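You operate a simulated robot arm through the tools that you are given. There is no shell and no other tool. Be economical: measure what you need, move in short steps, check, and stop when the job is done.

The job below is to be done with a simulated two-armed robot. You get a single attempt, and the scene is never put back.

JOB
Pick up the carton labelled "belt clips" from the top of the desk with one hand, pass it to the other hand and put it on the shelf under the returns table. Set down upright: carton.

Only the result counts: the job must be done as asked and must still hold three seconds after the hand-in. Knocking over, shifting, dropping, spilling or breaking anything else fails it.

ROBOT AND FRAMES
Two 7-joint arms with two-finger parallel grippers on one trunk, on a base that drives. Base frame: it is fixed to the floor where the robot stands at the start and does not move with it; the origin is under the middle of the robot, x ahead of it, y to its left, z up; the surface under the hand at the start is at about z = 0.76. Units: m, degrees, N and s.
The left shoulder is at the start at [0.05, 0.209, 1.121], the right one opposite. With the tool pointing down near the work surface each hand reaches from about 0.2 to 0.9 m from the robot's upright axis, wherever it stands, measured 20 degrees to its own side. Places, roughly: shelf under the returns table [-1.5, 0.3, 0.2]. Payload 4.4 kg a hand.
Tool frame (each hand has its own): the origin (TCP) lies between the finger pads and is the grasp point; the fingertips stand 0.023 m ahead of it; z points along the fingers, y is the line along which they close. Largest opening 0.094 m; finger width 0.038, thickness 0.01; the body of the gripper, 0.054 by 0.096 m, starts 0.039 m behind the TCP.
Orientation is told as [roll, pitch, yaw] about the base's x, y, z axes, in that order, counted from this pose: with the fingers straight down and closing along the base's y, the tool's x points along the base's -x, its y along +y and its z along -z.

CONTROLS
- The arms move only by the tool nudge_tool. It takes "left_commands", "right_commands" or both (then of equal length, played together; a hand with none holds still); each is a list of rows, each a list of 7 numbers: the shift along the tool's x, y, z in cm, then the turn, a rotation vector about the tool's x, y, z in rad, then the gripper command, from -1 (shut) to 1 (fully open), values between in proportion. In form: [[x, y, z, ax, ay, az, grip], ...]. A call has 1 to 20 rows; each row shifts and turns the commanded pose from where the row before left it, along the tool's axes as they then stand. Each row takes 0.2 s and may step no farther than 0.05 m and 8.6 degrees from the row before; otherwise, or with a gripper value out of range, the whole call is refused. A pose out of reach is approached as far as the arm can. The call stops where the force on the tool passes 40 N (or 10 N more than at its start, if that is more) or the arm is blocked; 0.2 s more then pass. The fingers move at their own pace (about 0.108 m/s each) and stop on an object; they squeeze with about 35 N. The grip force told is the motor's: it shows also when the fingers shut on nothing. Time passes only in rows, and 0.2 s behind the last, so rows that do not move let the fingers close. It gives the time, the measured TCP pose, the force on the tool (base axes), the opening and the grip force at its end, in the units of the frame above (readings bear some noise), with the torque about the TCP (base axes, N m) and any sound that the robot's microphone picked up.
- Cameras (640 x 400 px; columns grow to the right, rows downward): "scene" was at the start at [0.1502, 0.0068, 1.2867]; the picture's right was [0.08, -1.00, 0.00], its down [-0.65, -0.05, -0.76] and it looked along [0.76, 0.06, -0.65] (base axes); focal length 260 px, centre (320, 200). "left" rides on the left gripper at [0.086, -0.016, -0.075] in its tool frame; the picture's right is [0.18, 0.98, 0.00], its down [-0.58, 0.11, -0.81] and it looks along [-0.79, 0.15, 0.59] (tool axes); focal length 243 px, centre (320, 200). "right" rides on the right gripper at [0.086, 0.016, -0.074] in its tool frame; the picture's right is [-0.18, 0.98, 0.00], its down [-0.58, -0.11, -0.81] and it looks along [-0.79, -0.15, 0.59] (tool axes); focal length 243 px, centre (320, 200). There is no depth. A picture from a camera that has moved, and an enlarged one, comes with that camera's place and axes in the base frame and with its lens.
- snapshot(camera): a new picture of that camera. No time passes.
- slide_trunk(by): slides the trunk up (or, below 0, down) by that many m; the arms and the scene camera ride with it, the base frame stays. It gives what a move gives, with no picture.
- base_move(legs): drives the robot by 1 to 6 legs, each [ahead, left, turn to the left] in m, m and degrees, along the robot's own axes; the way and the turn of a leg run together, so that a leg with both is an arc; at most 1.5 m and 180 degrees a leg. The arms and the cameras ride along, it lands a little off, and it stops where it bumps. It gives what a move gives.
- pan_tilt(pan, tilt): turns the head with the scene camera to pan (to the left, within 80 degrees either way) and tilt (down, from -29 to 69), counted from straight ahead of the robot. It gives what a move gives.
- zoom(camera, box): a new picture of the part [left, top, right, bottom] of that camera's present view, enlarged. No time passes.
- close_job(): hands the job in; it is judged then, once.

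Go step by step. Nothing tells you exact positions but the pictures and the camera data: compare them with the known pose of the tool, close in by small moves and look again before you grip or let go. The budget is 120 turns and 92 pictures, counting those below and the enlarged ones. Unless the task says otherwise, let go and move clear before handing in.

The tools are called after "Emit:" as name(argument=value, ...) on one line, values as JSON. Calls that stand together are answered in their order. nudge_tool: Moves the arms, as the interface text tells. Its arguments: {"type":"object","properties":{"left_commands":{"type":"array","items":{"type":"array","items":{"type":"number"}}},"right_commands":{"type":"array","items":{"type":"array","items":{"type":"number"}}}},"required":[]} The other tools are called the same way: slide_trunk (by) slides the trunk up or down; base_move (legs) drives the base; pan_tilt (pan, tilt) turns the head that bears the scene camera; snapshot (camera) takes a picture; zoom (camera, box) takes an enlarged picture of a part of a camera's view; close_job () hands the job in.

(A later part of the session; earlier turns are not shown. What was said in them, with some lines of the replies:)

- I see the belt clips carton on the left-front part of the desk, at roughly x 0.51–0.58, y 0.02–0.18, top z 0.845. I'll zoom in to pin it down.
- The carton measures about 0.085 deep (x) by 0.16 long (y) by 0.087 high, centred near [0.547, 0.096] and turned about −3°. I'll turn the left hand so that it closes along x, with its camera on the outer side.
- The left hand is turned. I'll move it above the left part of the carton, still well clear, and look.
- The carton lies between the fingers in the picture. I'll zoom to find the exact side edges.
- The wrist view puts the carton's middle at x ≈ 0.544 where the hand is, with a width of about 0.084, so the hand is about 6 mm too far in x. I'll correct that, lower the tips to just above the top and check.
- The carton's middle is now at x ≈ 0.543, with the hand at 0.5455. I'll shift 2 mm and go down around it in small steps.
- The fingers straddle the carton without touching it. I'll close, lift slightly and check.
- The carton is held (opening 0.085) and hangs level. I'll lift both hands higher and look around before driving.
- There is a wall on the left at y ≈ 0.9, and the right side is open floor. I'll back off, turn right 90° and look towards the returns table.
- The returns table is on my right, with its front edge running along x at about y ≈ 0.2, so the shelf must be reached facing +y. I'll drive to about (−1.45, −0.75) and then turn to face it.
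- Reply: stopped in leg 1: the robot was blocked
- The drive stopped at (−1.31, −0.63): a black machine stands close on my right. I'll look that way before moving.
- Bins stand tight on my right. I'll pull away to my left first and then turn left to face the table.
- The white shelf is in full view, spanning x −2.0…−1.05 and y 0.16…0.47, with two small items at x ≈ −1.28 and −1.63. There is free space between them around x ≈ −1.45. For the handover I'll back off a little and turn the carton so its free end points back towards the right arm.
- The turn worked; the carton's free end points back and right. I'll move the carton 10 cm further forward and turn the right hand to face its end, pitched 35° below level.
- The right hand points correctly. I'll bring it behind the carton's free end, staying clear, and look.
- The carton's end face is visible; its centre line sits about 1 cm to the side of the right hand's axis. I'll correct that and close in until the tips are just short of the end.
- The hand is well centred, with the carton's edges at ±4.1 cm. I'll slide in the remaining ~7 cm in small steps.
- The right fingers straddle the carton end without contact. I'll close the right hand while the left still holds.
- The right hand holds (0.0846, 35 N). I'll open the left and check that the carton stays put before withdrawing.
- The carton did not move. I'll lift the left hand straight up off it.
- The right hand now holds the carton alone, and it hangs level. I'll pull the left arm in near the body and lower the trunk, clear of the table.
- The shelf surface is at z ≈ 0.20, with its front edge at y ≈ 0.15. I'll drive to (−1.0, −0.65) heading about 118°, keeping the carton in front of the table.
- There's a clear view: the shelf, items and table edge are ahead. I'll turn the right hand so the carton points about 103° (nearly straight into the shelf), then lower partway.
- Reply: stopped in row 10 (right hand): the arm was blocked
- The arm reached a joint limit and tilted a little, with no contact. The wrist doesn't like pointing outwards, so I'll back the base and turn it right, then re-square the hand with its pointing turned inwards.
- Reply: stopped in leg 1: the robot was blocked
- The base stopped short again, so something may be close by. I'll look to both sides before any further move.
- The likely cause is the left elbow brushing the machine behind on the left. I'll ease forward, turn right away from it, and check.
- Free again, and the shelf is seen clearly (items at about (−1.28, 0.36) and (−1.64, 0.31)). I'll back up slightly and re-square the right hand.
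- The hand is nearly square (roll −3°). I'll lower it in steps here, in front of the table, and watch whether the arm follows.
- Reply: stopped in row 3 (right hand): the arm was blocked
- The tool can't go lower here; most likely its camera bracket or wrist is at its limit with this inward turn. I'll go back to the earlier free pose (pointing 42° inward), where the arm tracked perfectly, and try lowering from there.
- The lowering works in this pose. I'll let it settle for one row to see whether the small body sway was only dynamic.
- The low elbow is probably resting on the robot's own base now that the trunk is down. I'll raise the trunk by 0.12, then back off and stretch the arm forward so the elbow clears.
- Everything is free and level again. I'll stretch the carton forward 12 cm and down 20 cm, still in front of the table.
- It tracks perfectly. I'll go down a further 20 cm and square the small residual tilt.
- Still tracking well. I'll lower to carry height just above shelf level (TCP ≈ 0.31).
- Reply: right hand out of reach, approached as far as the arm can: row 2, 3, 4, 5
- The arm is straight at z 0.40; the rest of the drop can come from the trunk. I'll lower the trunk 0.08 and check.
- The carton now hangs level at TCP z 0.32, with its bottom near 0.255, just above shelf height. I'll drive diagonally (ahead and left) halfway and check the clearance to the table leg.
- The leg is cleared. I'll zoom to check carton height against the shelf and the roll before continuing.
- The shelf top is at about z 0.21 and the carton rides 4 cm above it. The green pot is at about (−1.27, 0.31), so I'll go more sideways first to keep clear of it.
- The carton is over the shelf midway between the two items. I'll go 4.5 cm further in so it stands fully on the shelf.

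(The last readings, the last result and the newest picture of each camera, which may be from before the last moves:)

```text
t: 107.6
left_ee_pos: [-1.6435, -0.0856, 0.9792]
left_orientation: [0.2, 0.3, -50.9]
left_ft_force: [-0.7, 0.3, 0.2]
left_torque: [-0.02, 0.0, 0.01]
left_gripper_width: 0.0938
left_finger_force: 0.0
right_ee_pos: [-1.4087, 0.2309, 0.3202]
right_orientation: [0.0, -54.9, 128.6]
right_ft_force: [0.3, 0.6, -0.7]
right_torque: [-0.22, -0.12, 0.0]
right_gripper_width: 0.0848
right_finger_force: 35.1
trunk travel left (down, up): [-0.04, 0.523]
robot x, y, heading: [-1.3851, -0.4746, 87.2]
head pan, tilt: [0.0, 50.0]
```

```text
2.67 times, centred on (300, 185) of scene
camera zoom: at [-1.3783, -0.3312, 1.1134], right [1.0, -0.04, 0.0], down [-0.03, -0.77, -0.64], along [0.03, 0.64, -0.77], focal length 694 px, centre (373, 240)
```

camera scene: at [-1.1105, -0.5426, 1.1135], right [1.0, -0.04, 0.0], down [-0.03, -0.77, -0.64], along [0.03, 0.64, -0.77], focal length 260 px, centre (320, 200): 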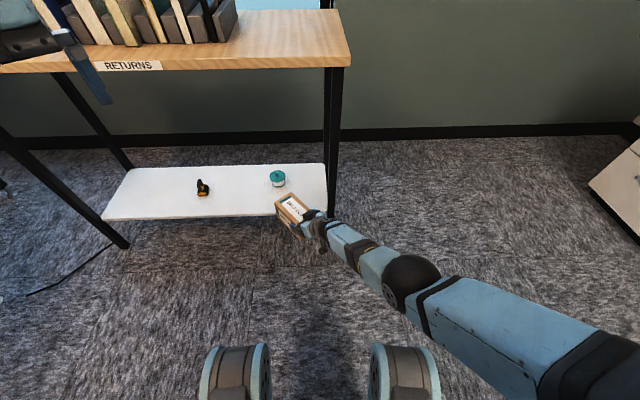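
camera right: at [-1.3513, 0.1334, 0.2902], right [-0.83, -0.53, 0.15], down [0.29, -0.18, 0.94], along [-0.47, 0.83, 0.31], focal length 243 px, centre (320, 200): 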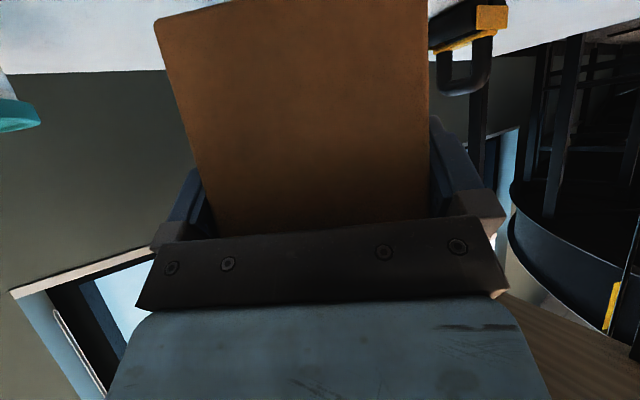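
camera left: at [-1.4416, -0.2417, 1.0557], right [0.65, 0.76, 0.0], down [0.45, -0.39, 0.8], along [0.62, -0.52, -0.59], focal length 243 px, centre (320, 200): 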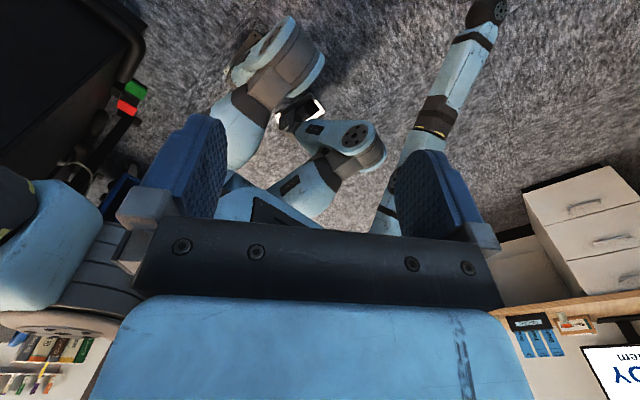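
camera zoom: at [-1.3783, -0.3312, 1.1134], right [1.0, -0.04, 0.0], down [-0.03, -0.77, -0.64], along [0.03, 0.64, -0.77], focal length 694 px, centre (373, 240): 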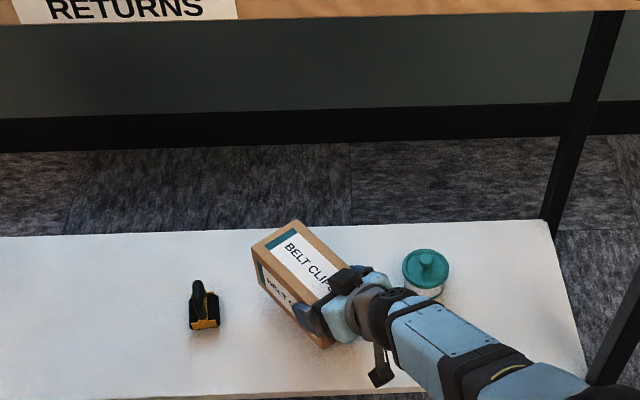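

All is clear around it. I'll lower the trunk by 3.5 cm so the carton is about 1 cm above the shelf.

Emit:
slide_trunk(by=-0.035)

Emit:
zoom(camera="scene", box=[180, 110, 420, 260])

Emit:
snapshot(camera="right")

```text
t: 108.3
left_ee_pos: [-1.6429, -0.0878, 0.9461]
left_orientation: [0.1, 0.2, -51.0]
left_ft_force: [-0.6, 0.3, -0.5]
left_torque: [-0.01, 0.01, 0.02]
left_gripper_width: 0.094
left_finger_force: 0.0
right_ee_pos: [-1.4092, 0.2298, 0.2845]
right_orientation: [0.1, -54.8, 128.8]
right_ft_force: [0.0, -0.2, -0.3]
right_torque: [0.03, 0.03, -0.02]
right_gripper_width: 0.0849
right_finger_force: 34.9
trunk travel left (down, up): [-0.005, 0.558]
robot x, y, heading: [-1.3811, -0.4767, 87.3]
head pan, tilt: [0.0, 50.0]
```

```text
2.67 times, centred on (300, 185) of scene
camera zoom: at [-1.3781, -0.3318, 1.0786], right [1.0, -0.04, 0.0], down [-0.03, -0.77, -0.64], along [0.03, 0.64, -0.77], focal length 694 px, centre (373, 240)
```

zoom: 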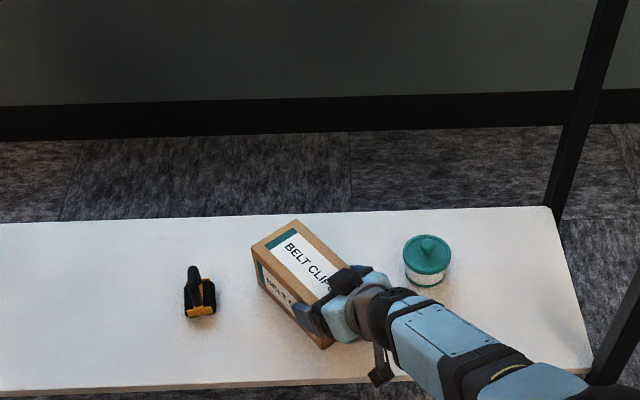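

```text
31 pictures are left
camera right: at [-1.3514, 0.1335, 0.2558], right [-0.83, -0.53, 0.15], down [0.29, -0.18, 0.94], along [-0.47, 0.82, 0.31], focal length 243 px, centre (320, 200)
```

right: 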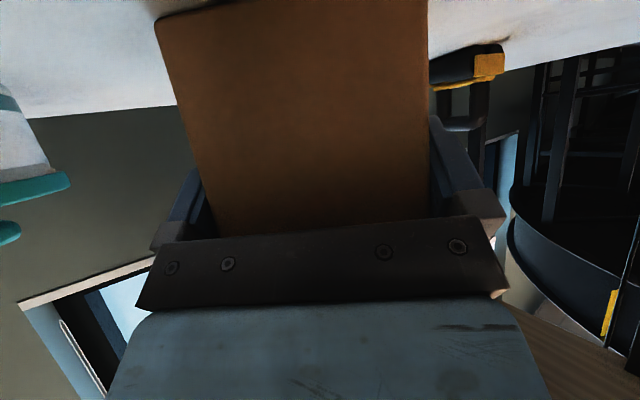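

The gravity torque on the right hand has vanished, so the carton is probably already touching the shelf. I'll nudge down 2 mm and read the force.

Emit:
nudge_tool(right_commands=[[0.16, 0, 0.115, 0, 0, 0, -1], [0, 0, 0, 0, 0, 0, -1]])

Emit:
zoom(camera="right", box=[120, 0, 480, 225])

```text
t: 109.0
left_ee_pos: [-1.6425, -0.0869, 0.9468]
left_orientation: [0.2, 0.3, -50.9]
left_ft_force: [-1.3, -0.2, -0.9]
left_torque: [0.03, 0.01, -0.01]
left_gripper_width: 0.0943
left_finger_force: 0.1
right_ee_pos: [-1.4085, 0.2312, 0.2837]
right_orientation: [0.1, -55.0, 128.7]
right_ft_force: [1.0, 2.5, 3.5]
right_torque: [0.53, 0.56, -0.35]
right_gripper_width: 0.085
right_finger_force: 35.4
trunk travel left (down, up): [-0.005, 0.558]
robot x, y, heading: [-1.3818, -0.478, 87.4]
head pan, tilt: [0.0, 50.0]
```

```text
1.78 times, centred on (300, 112) of right
camera zoom: at [-1.3511, 0.1339, 0.2554], right [-0.83, -0.53, 0.15], down [0.29, -0.19, 0.94], along [-0.47, 0.82, 0.31], focal length 431 px, centre (356, 356)
```

zoom: 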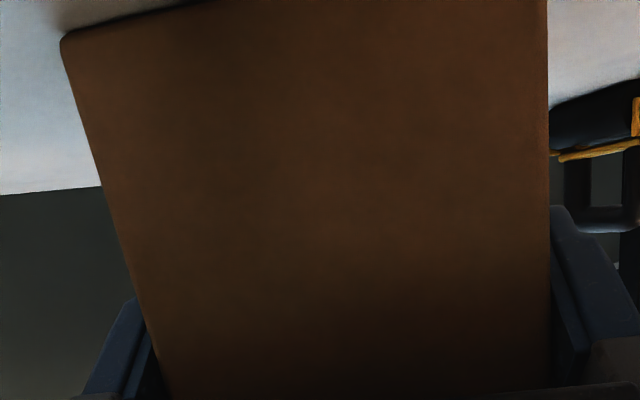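

The carton is pressed lightly on the shelf (upward force about 3.5 N plus its weight). I'll open the fingers and check.

Emit:
nudge_tool(right_commands=[[0, 0, 0, 0, 0, 0, 0.85], [0, 0, 0, 0, 0, 0, 0.9], [0, 0, 0, 0, 0, 0, 1], [0, 0, 0, 0, 0, 0, 1]])

Emit:
zoom(camera="scene", box=[180, 110, 420, 260])

Emit:
snapshot(camera="right")

```text
t: 110.0
left_ee_pos: [-1.6428, -0.0871, 0.9455]
left_orientation: [0.3, 0.4, -51.0]
left_ft_force: [0.3, 0.9, 0.1]
left_torque: [-0.01, 0.0, -0.03]
left_gripper_width: 0.0942
left_finger_force: 0.1
right_ee_pos: [-1.4088, 0.2299, 0.2837]
right_orientation: [0.2, -54.9, 128.8]
right_ft_force: [-0.3, -0.7, -0.6]
right_torque: [-0.02, 0.0, 0.0]
right_gripper_width: 0.0944
right_finger_force: 0.0
trunk travel left (down, up): [-0.005, 0.558]
robot x, y, heading: [-1.3827, -0.4776, 87.4]
head pan, tilt: [0.0, 50.0]
```

```text
2.67 times, centred on (300, 185) of scene
camera zoom: at [-1.3781, -0.332, 1.0786], right [1.0, -0.04, 0.0], down [-0.03, -0.77, -0.64], along [0.03, 0.64, -0.77], focal length 694 px, centre (373, 240)
```

zoom: 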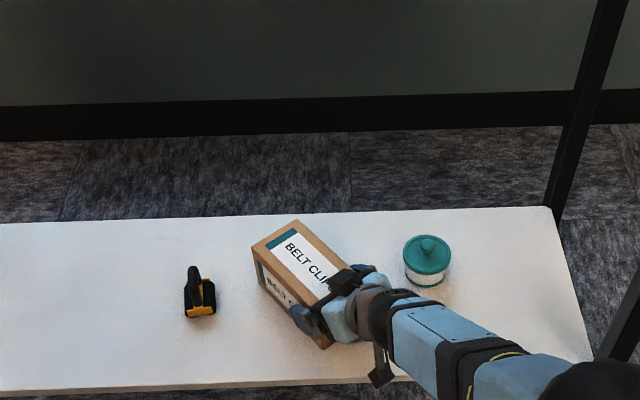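

```text
28 pictures are left
camera right: at [-1.3514, 0.1332, 0.2546], right [-0.83, -0.53, 0.15], down [0.29, -0.18, 0.94], along [-0.47, 0.82, 0.31], focal length 243 px, centre (320, 200)
```

right: 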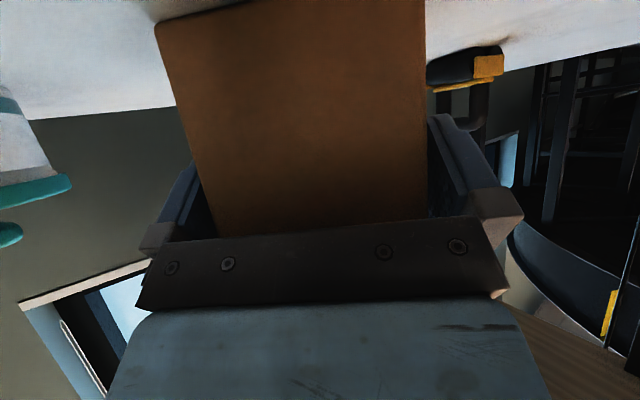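

Released; the carton stands flat and nothing moved. I'll withdraw along the tool axis.

Emit:
nudge_tool(right_commands=[[0, 0, -0.8, 0, 0, 0, 1], [0, 0, -1, 0, 0, 0, 1], [0, 0, -1.5, 0, 0, 0, 1], [0, 0, -1.5, 0, 0, 0, 1], [0, 0, -1.5, 0, 0, 0, 1], [0, 0, -2, 0, 0, 0, 1], [0, 0, -2, 0, 0, 0, 1], [0, 0, -2, 0, 0, 0, 1], [0, 0, 0, 0, 0, 0, 1]])

Emit:
snapshot(camera="right")

Emit:
snapshot(camera="scene")

```text
t: 111.2
left_ee_pos: [-1.649, -0.0895, 0.9451]
left_orientation: [0.8, 0.2, -51.0]
left_ft_force: [-1.4, 0.1, -0.3]
left_torque: [-0.01, -0.04, 0.0]
left_gripper_width: 0.0938
left_finger_force: 0.1
right_ee_pos: [-1.4032, 0.3296, 0.4912]
right_orientation: [-21.2, -64.8, 148.2]
right_ft_force: [0.9, -0.1, -0.7]
right_torque: [0.05, 0.08, 0.06]
right_gripper_width: 0.0941
right_finger_force: 0.0
right hand out of reach, approached as far as the arm can: row 1, 2, 3, 4
trunk travel left (down, up): [-0.005, 0.558]
robot x, y, heading: [-1.3854, -0.4768, 87.4]
head pan, tilt: [0.0, 50.0]
stopped in row 5 (right hand): the arm was blocked; the commanded pose is now the measured one
```

```text
27 pictures are left
camera right: at [-1.3444, 0.2446, 0.4385], right [-0.82, -0.57, 0.02], down [0.3, -0.41, 0.86], along [-0.48, 0.71, 0.51], focal length 243 px, centre (320, 200)
```

right: 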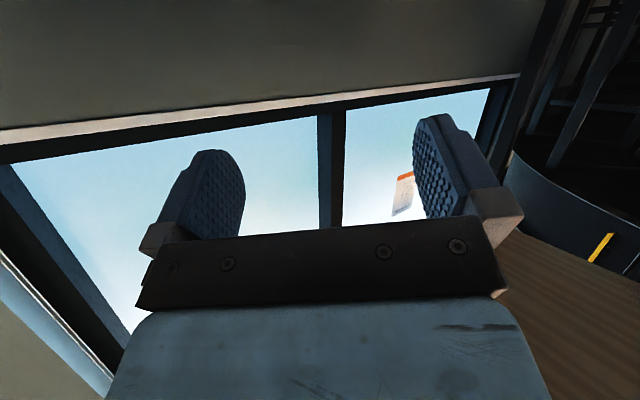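

```text
26 pictures are left
camera scene: at [-1.3858, -0.3351, 1.0808], right [1.0, -0.05, 0.01], down [-0.03, -0.76, -0.65], along [0.04, 0.65, -0.76], focal length 260 px, centre (320, 200)
```

scene: 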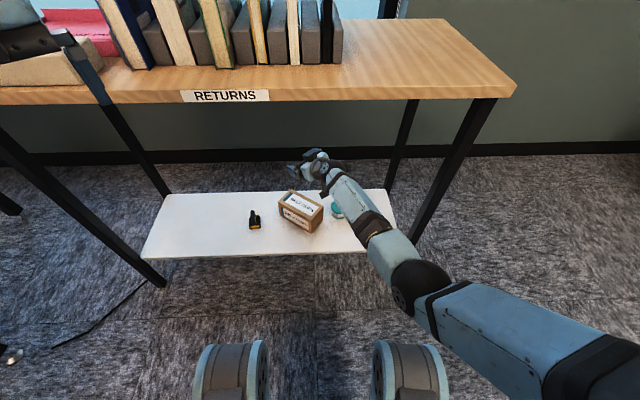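

The arm swung upward unexpectedly; I need to check the carton and neighbours closely.

Emit:
zoom(camera="scene", box=[200, 140, 440, 290])

```text
2.67 times, centred on (320, 215) of scene
camera zoom: at [-1.3858, -0.3351, 1.0808], right [1.0, -0.05, 0.01], down [-0.03, -0.76, -0.65], along [0.04, 0.65, -0.76], focal length 694 px, centre (320, 160)
```

zoom: 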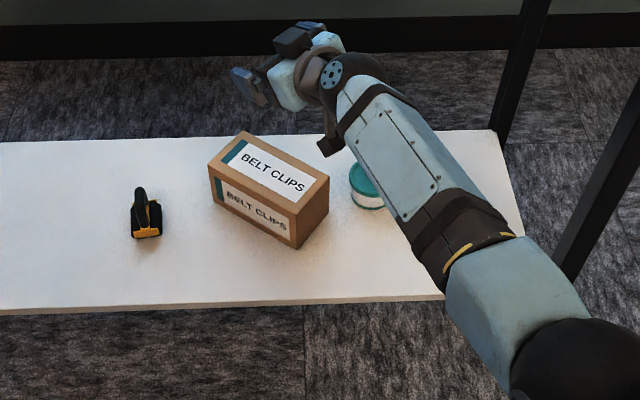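

The carton is upright and fully on the shelf (just turned a bit), and the pot and clip have not moved. I'll raise the trunk a little to free the low elbow, keeping the hand below the tabletop.

Emit:
slide_trunk(by=0.08)

Emit:
snapshot(camera="scene")

```text
t: 112.3
left_ee_pos: [-1.6429, -0.0862, 1.026]
left_orientation: [0.2, 0.3, -50.9]
left_ft_force: [-0.2, -0.7, -0.1]
left_torque: [0.0, -0.01, -0.02]
left_gripper_width: 0.094
left_finger_force: 0.0
right_ee_pos: [-1.3991, 0.3246, 0.5527]
right_orientation: [-18.5, -64.5, 145.7]
right_ft_force: [0.2, -1.5, 0.5]
right_torque: [0.0, -0.04, -0.01]
right_gripper_width: 0.0941
right_finger_force: 0.0
trunk travel left (down, up): [-0.085, 0.478]
robot x, y, heading: [-1.3838, -0.4766, 87.2]
head pan, tilt: [0.0, 50.0]
```

```text
24 pictures are left
camera scene: at [-1.379, -0.3314, 1.1584], right [1.0, -0.04, 0.0], down [-0.03, -0.77, -0.64], along [0.03, 0.64, -0.77], focal length 260 px, centre (320, 200)
```

scene: 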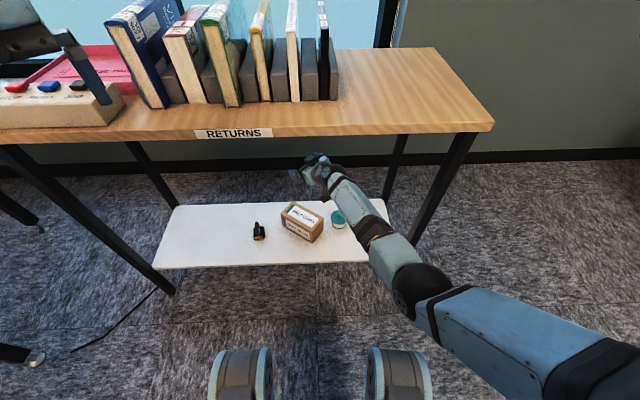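

The body is level again and the hand is above the shelf, below the tabletop. I'll retract it towards the robot in small steps, rising slightly.

Emit:
nudge_tool(right_commands=[[-0.05, 1.16, -1.73, 0, 0, 0, 1], [-0.05, 1.16, -1.73, 0, 0, 0, 1], [-0.05, 1.16, -1.73, 0, 0, 0, 1], [-0.05, 1.16, -1.73, 0, 0, 0, 1], [-0.05, 1.16, -1.73, 0, 0, 0, 1], [0, 0, 0, 0, 0, 0, 1]])

Emit:
snapshot(camera="scene")

```text
t: 113.5
left_ee_pos: [-1.6473, -0.1083, 1.0457]
left_orientation: [1.5, 1.4, -51.0]
left_ft_force: [0.6, 0.6, 0.3]
left_torque: [0.02, 0.04, 0.0]
left_gripper_width: 0.0939
left_finger_force: 0.0
right_ee_pos: [-1.4224, 0.2771, 0.7383]
right_orientation: [-44.1, -70.5, 170.4]
right_ft_force: [0.5, -0.6, 0.3]
right_torque: [-0.01, 0.01, 0.0]
right_gripper_width: 0.0942
right_finger_force: 0.0
trunk travel left (down, up): [-0.085, 0.478]
robot x, y, heading: [-1.3875, -0.4763, 87.5]
head pan, tilt: [0.0, 50.0]
stopped in row 5 (right hand): the arm was blocked; the commanded pose is now the measured one
```

```text
23 pictures are left
camera scene: at [-1.3844, -0.3561, 1.1718], right [1.0, -0.05, 0.01], down [-0.03, -0.75, -0.66], along [0.03, 0.66, -0.75], focal length 260 px, centre (320, 200)
```

scene: 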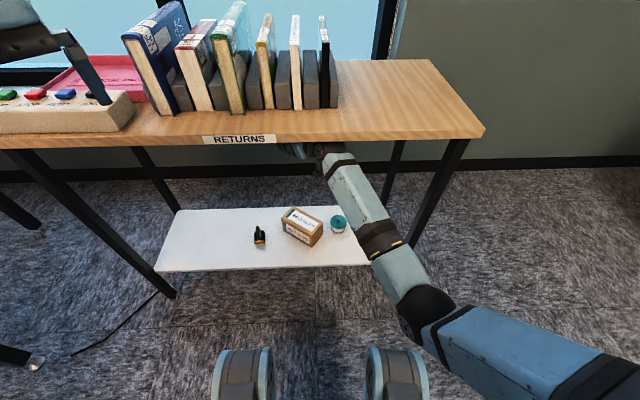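

The elbow is again pressing on the base and lifting the hand up under the tabletop. I'll extend it forward and down again right away to free it.

Emit:
nudge_tool(right_commands=[[2.2, 0, 1.4, 0, 0, 0, 1], [2.2, 0, 1.4, 0, 0, 0, 1], [2.2, 0, 1.4, 0, 0, 0, 1], [2.2, 0, 1.4, 0, 0, 0, 1], [0, 0, 0, 0, 0, 0, 1]])

Emit:
snapshot(camera="scene")

```text
t: 114.7
left_ee_pos: [-1.6448, -0.0867, 1.0268]
left_orientation: [0.2, 0.3, -50.9]
left_ft_force: [0.0, -0.3, -0.2]
left_torque: [0.01, 0.01, 0.0]
left_gripper_width: 0.094
left_finger_force: 0.0
right_ee_pos: [-1.4126, 0.3234, 0.5987]
right_orientation: [-38.1, -69.8, 164.4]
right_ft_force: [0.3, 0.5, 0.2]
right_torque: [-0.01, 0.01, -0.01]
right_gripper_width: 0.0941
right_finger_force: 0.0
trunk travel left (down, up): [-0.085, 0.478]
robot x, y, heading: [-1.385, -0.4757, 87.4]
head pan, tilt: [0.0, 50.0]
```

```text
22 pictures are left
camera scene: at [-1.3789, -0.3317, 1.1584], right [1.0, -0.04, 0.0], down [-0.03, -0.77, -0.64], along [0.03, 0.64, -0.77], focal length 260 px, centre (320, 200)
```

scene: 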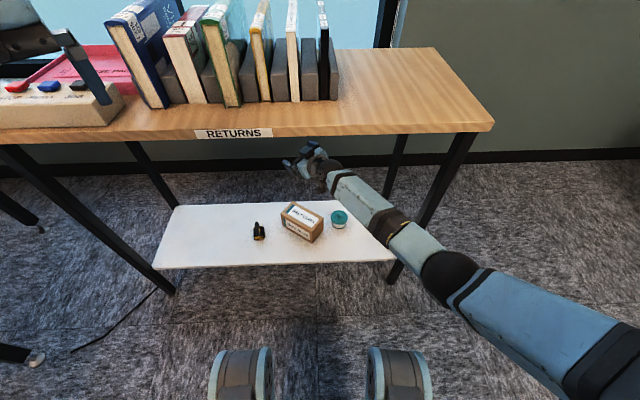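

Freed: the view of table, books and shelf items is unchanged. I'll now back the whole robot out along the way it came in, with the arm held still.

Emit:
base_move(legs=[[-0.06, -0.05, 0], [-0.14, -0.22, 0]])

Emit:
snapshot(camera="scene")

```text
t: 118.0
left_ee_pos: [-1.3838, -0.2973, 1.026]
left_orientation: [0.1, 0.4, -50.8]
left_ft_force: [0.0, 0.5, 0.9]
left_torque: [0.0, 0.01, 0.02]
left_gripper_width: 0.0942
left_finger_force: 0.1
right_ee_pos: [-1.1528, 0.1128, 0.6008]
right_orientation: [-38.2, -69.8, 164.6]
right_ft_force: [-0.7, 0.6, 0.9]
right_torque: [-0.02, 0.03, 0.04]
right_gripper_width: 0.0938
right_finger_force: 0.1
trunk travel left (down, up): [-0.085, 0.478]
robot x, y, heading: [-1.1237, -0.6848, 87.6]
head pan, tilt: [0.0, 50.0]
```

```text
21 pictures are left
camera scene: at [-1.1191, -0.5417, 1.1586], right [1.0, -0.04, 0.0], down [-0.03, -0.77, -0.64], along [0.03, 0.64, -0.77], focal length 260 px, centre (320, 200)
```

scene: 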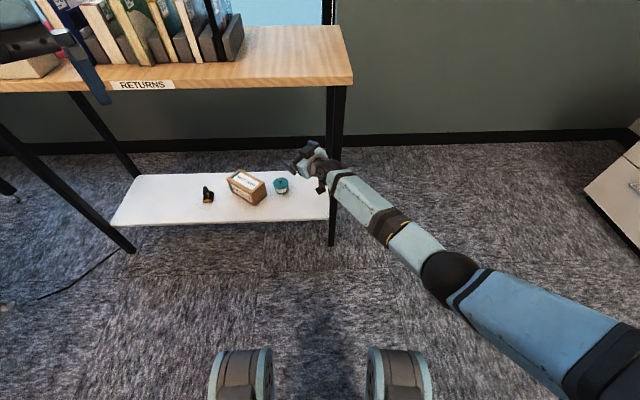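

The arm is nearly out and the carton stands between the two items. I'll back off a bit more to be fully clear.

Emit:
base_move(legs=[[-0.2, -0.1, 0]])

Emit:
zoom(camera="scene", box=[60, 60, 380, 260])

```text
t: 119.6
left_ee_pos: [-1.2914, -0.4972, 1.0264]
left_orientation: [0.2, 0.3, -50.8]
left_ft_force: [-0.4, -0.3, 0.3]
left_torque: [-0.01, 0.03, 0.02]
left_gripper_width: 0.094
left_finger_force: 0.0
right_ee_pos: [-1.0613, -0.086, 0.6017]
right_orientation: [-38.2, -69.7, 164.6]
right_ft_force: [0.7, -0.1, 0.4]
right_torque: [-0.03, 0.02, 0.01]
right_gripper_width: 0.0939
right_finger_force: 0.0
trunk travel left (down, up): [-0.085, 0.478]
robot x, y, heading: [-1.0373, -0.8867, 87.5]
head pan, tilt: [0.0, 50.0]
```

```text
2.00 times, centred on (220, 160) of scene
camera zoom: at [-1.0271, -0.7412, 1.1587], right [1.0, -0.04, 0.0], down [-0.03, -0.77, -0.64], along [0.03, 0.64, -0.77], focal length 520 px, centre (520, 280)
```

zoom: 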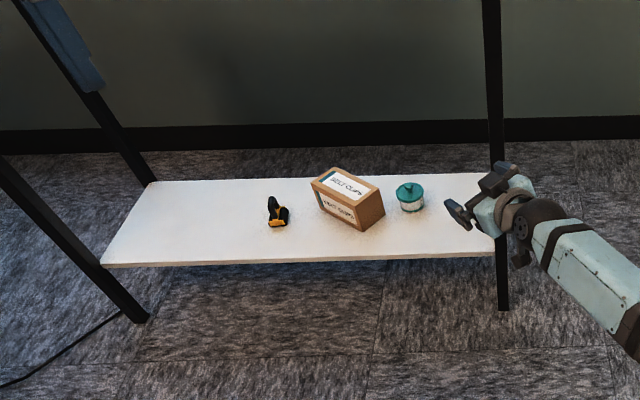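

The carton stands upright on the shelf between the two undisturbed items. Both hands are empty and clear, so I'm handing in.

Emit:
close_job()

```text
The job is handed in.
```

The "belt clips" carton was picked up with the left hand, passed to the right, and set upright on the shelf under the returns table. When I let go, the right arm swung up and turned the carton on the spot. It stayed upright and fully on the shelf, and in the pictures the two items beside it had not moved.

Some contact along the way may count against it:
- **Drives:** the base was stopped as blocked twice. The first time was beside the black bins. The second was while backing up; I never saw what stopped it.
- **Returns table:** while I pulled the right arm out, the hand rose against or close to the underside of the tabletop. The table and books looked unchanged afterwards.
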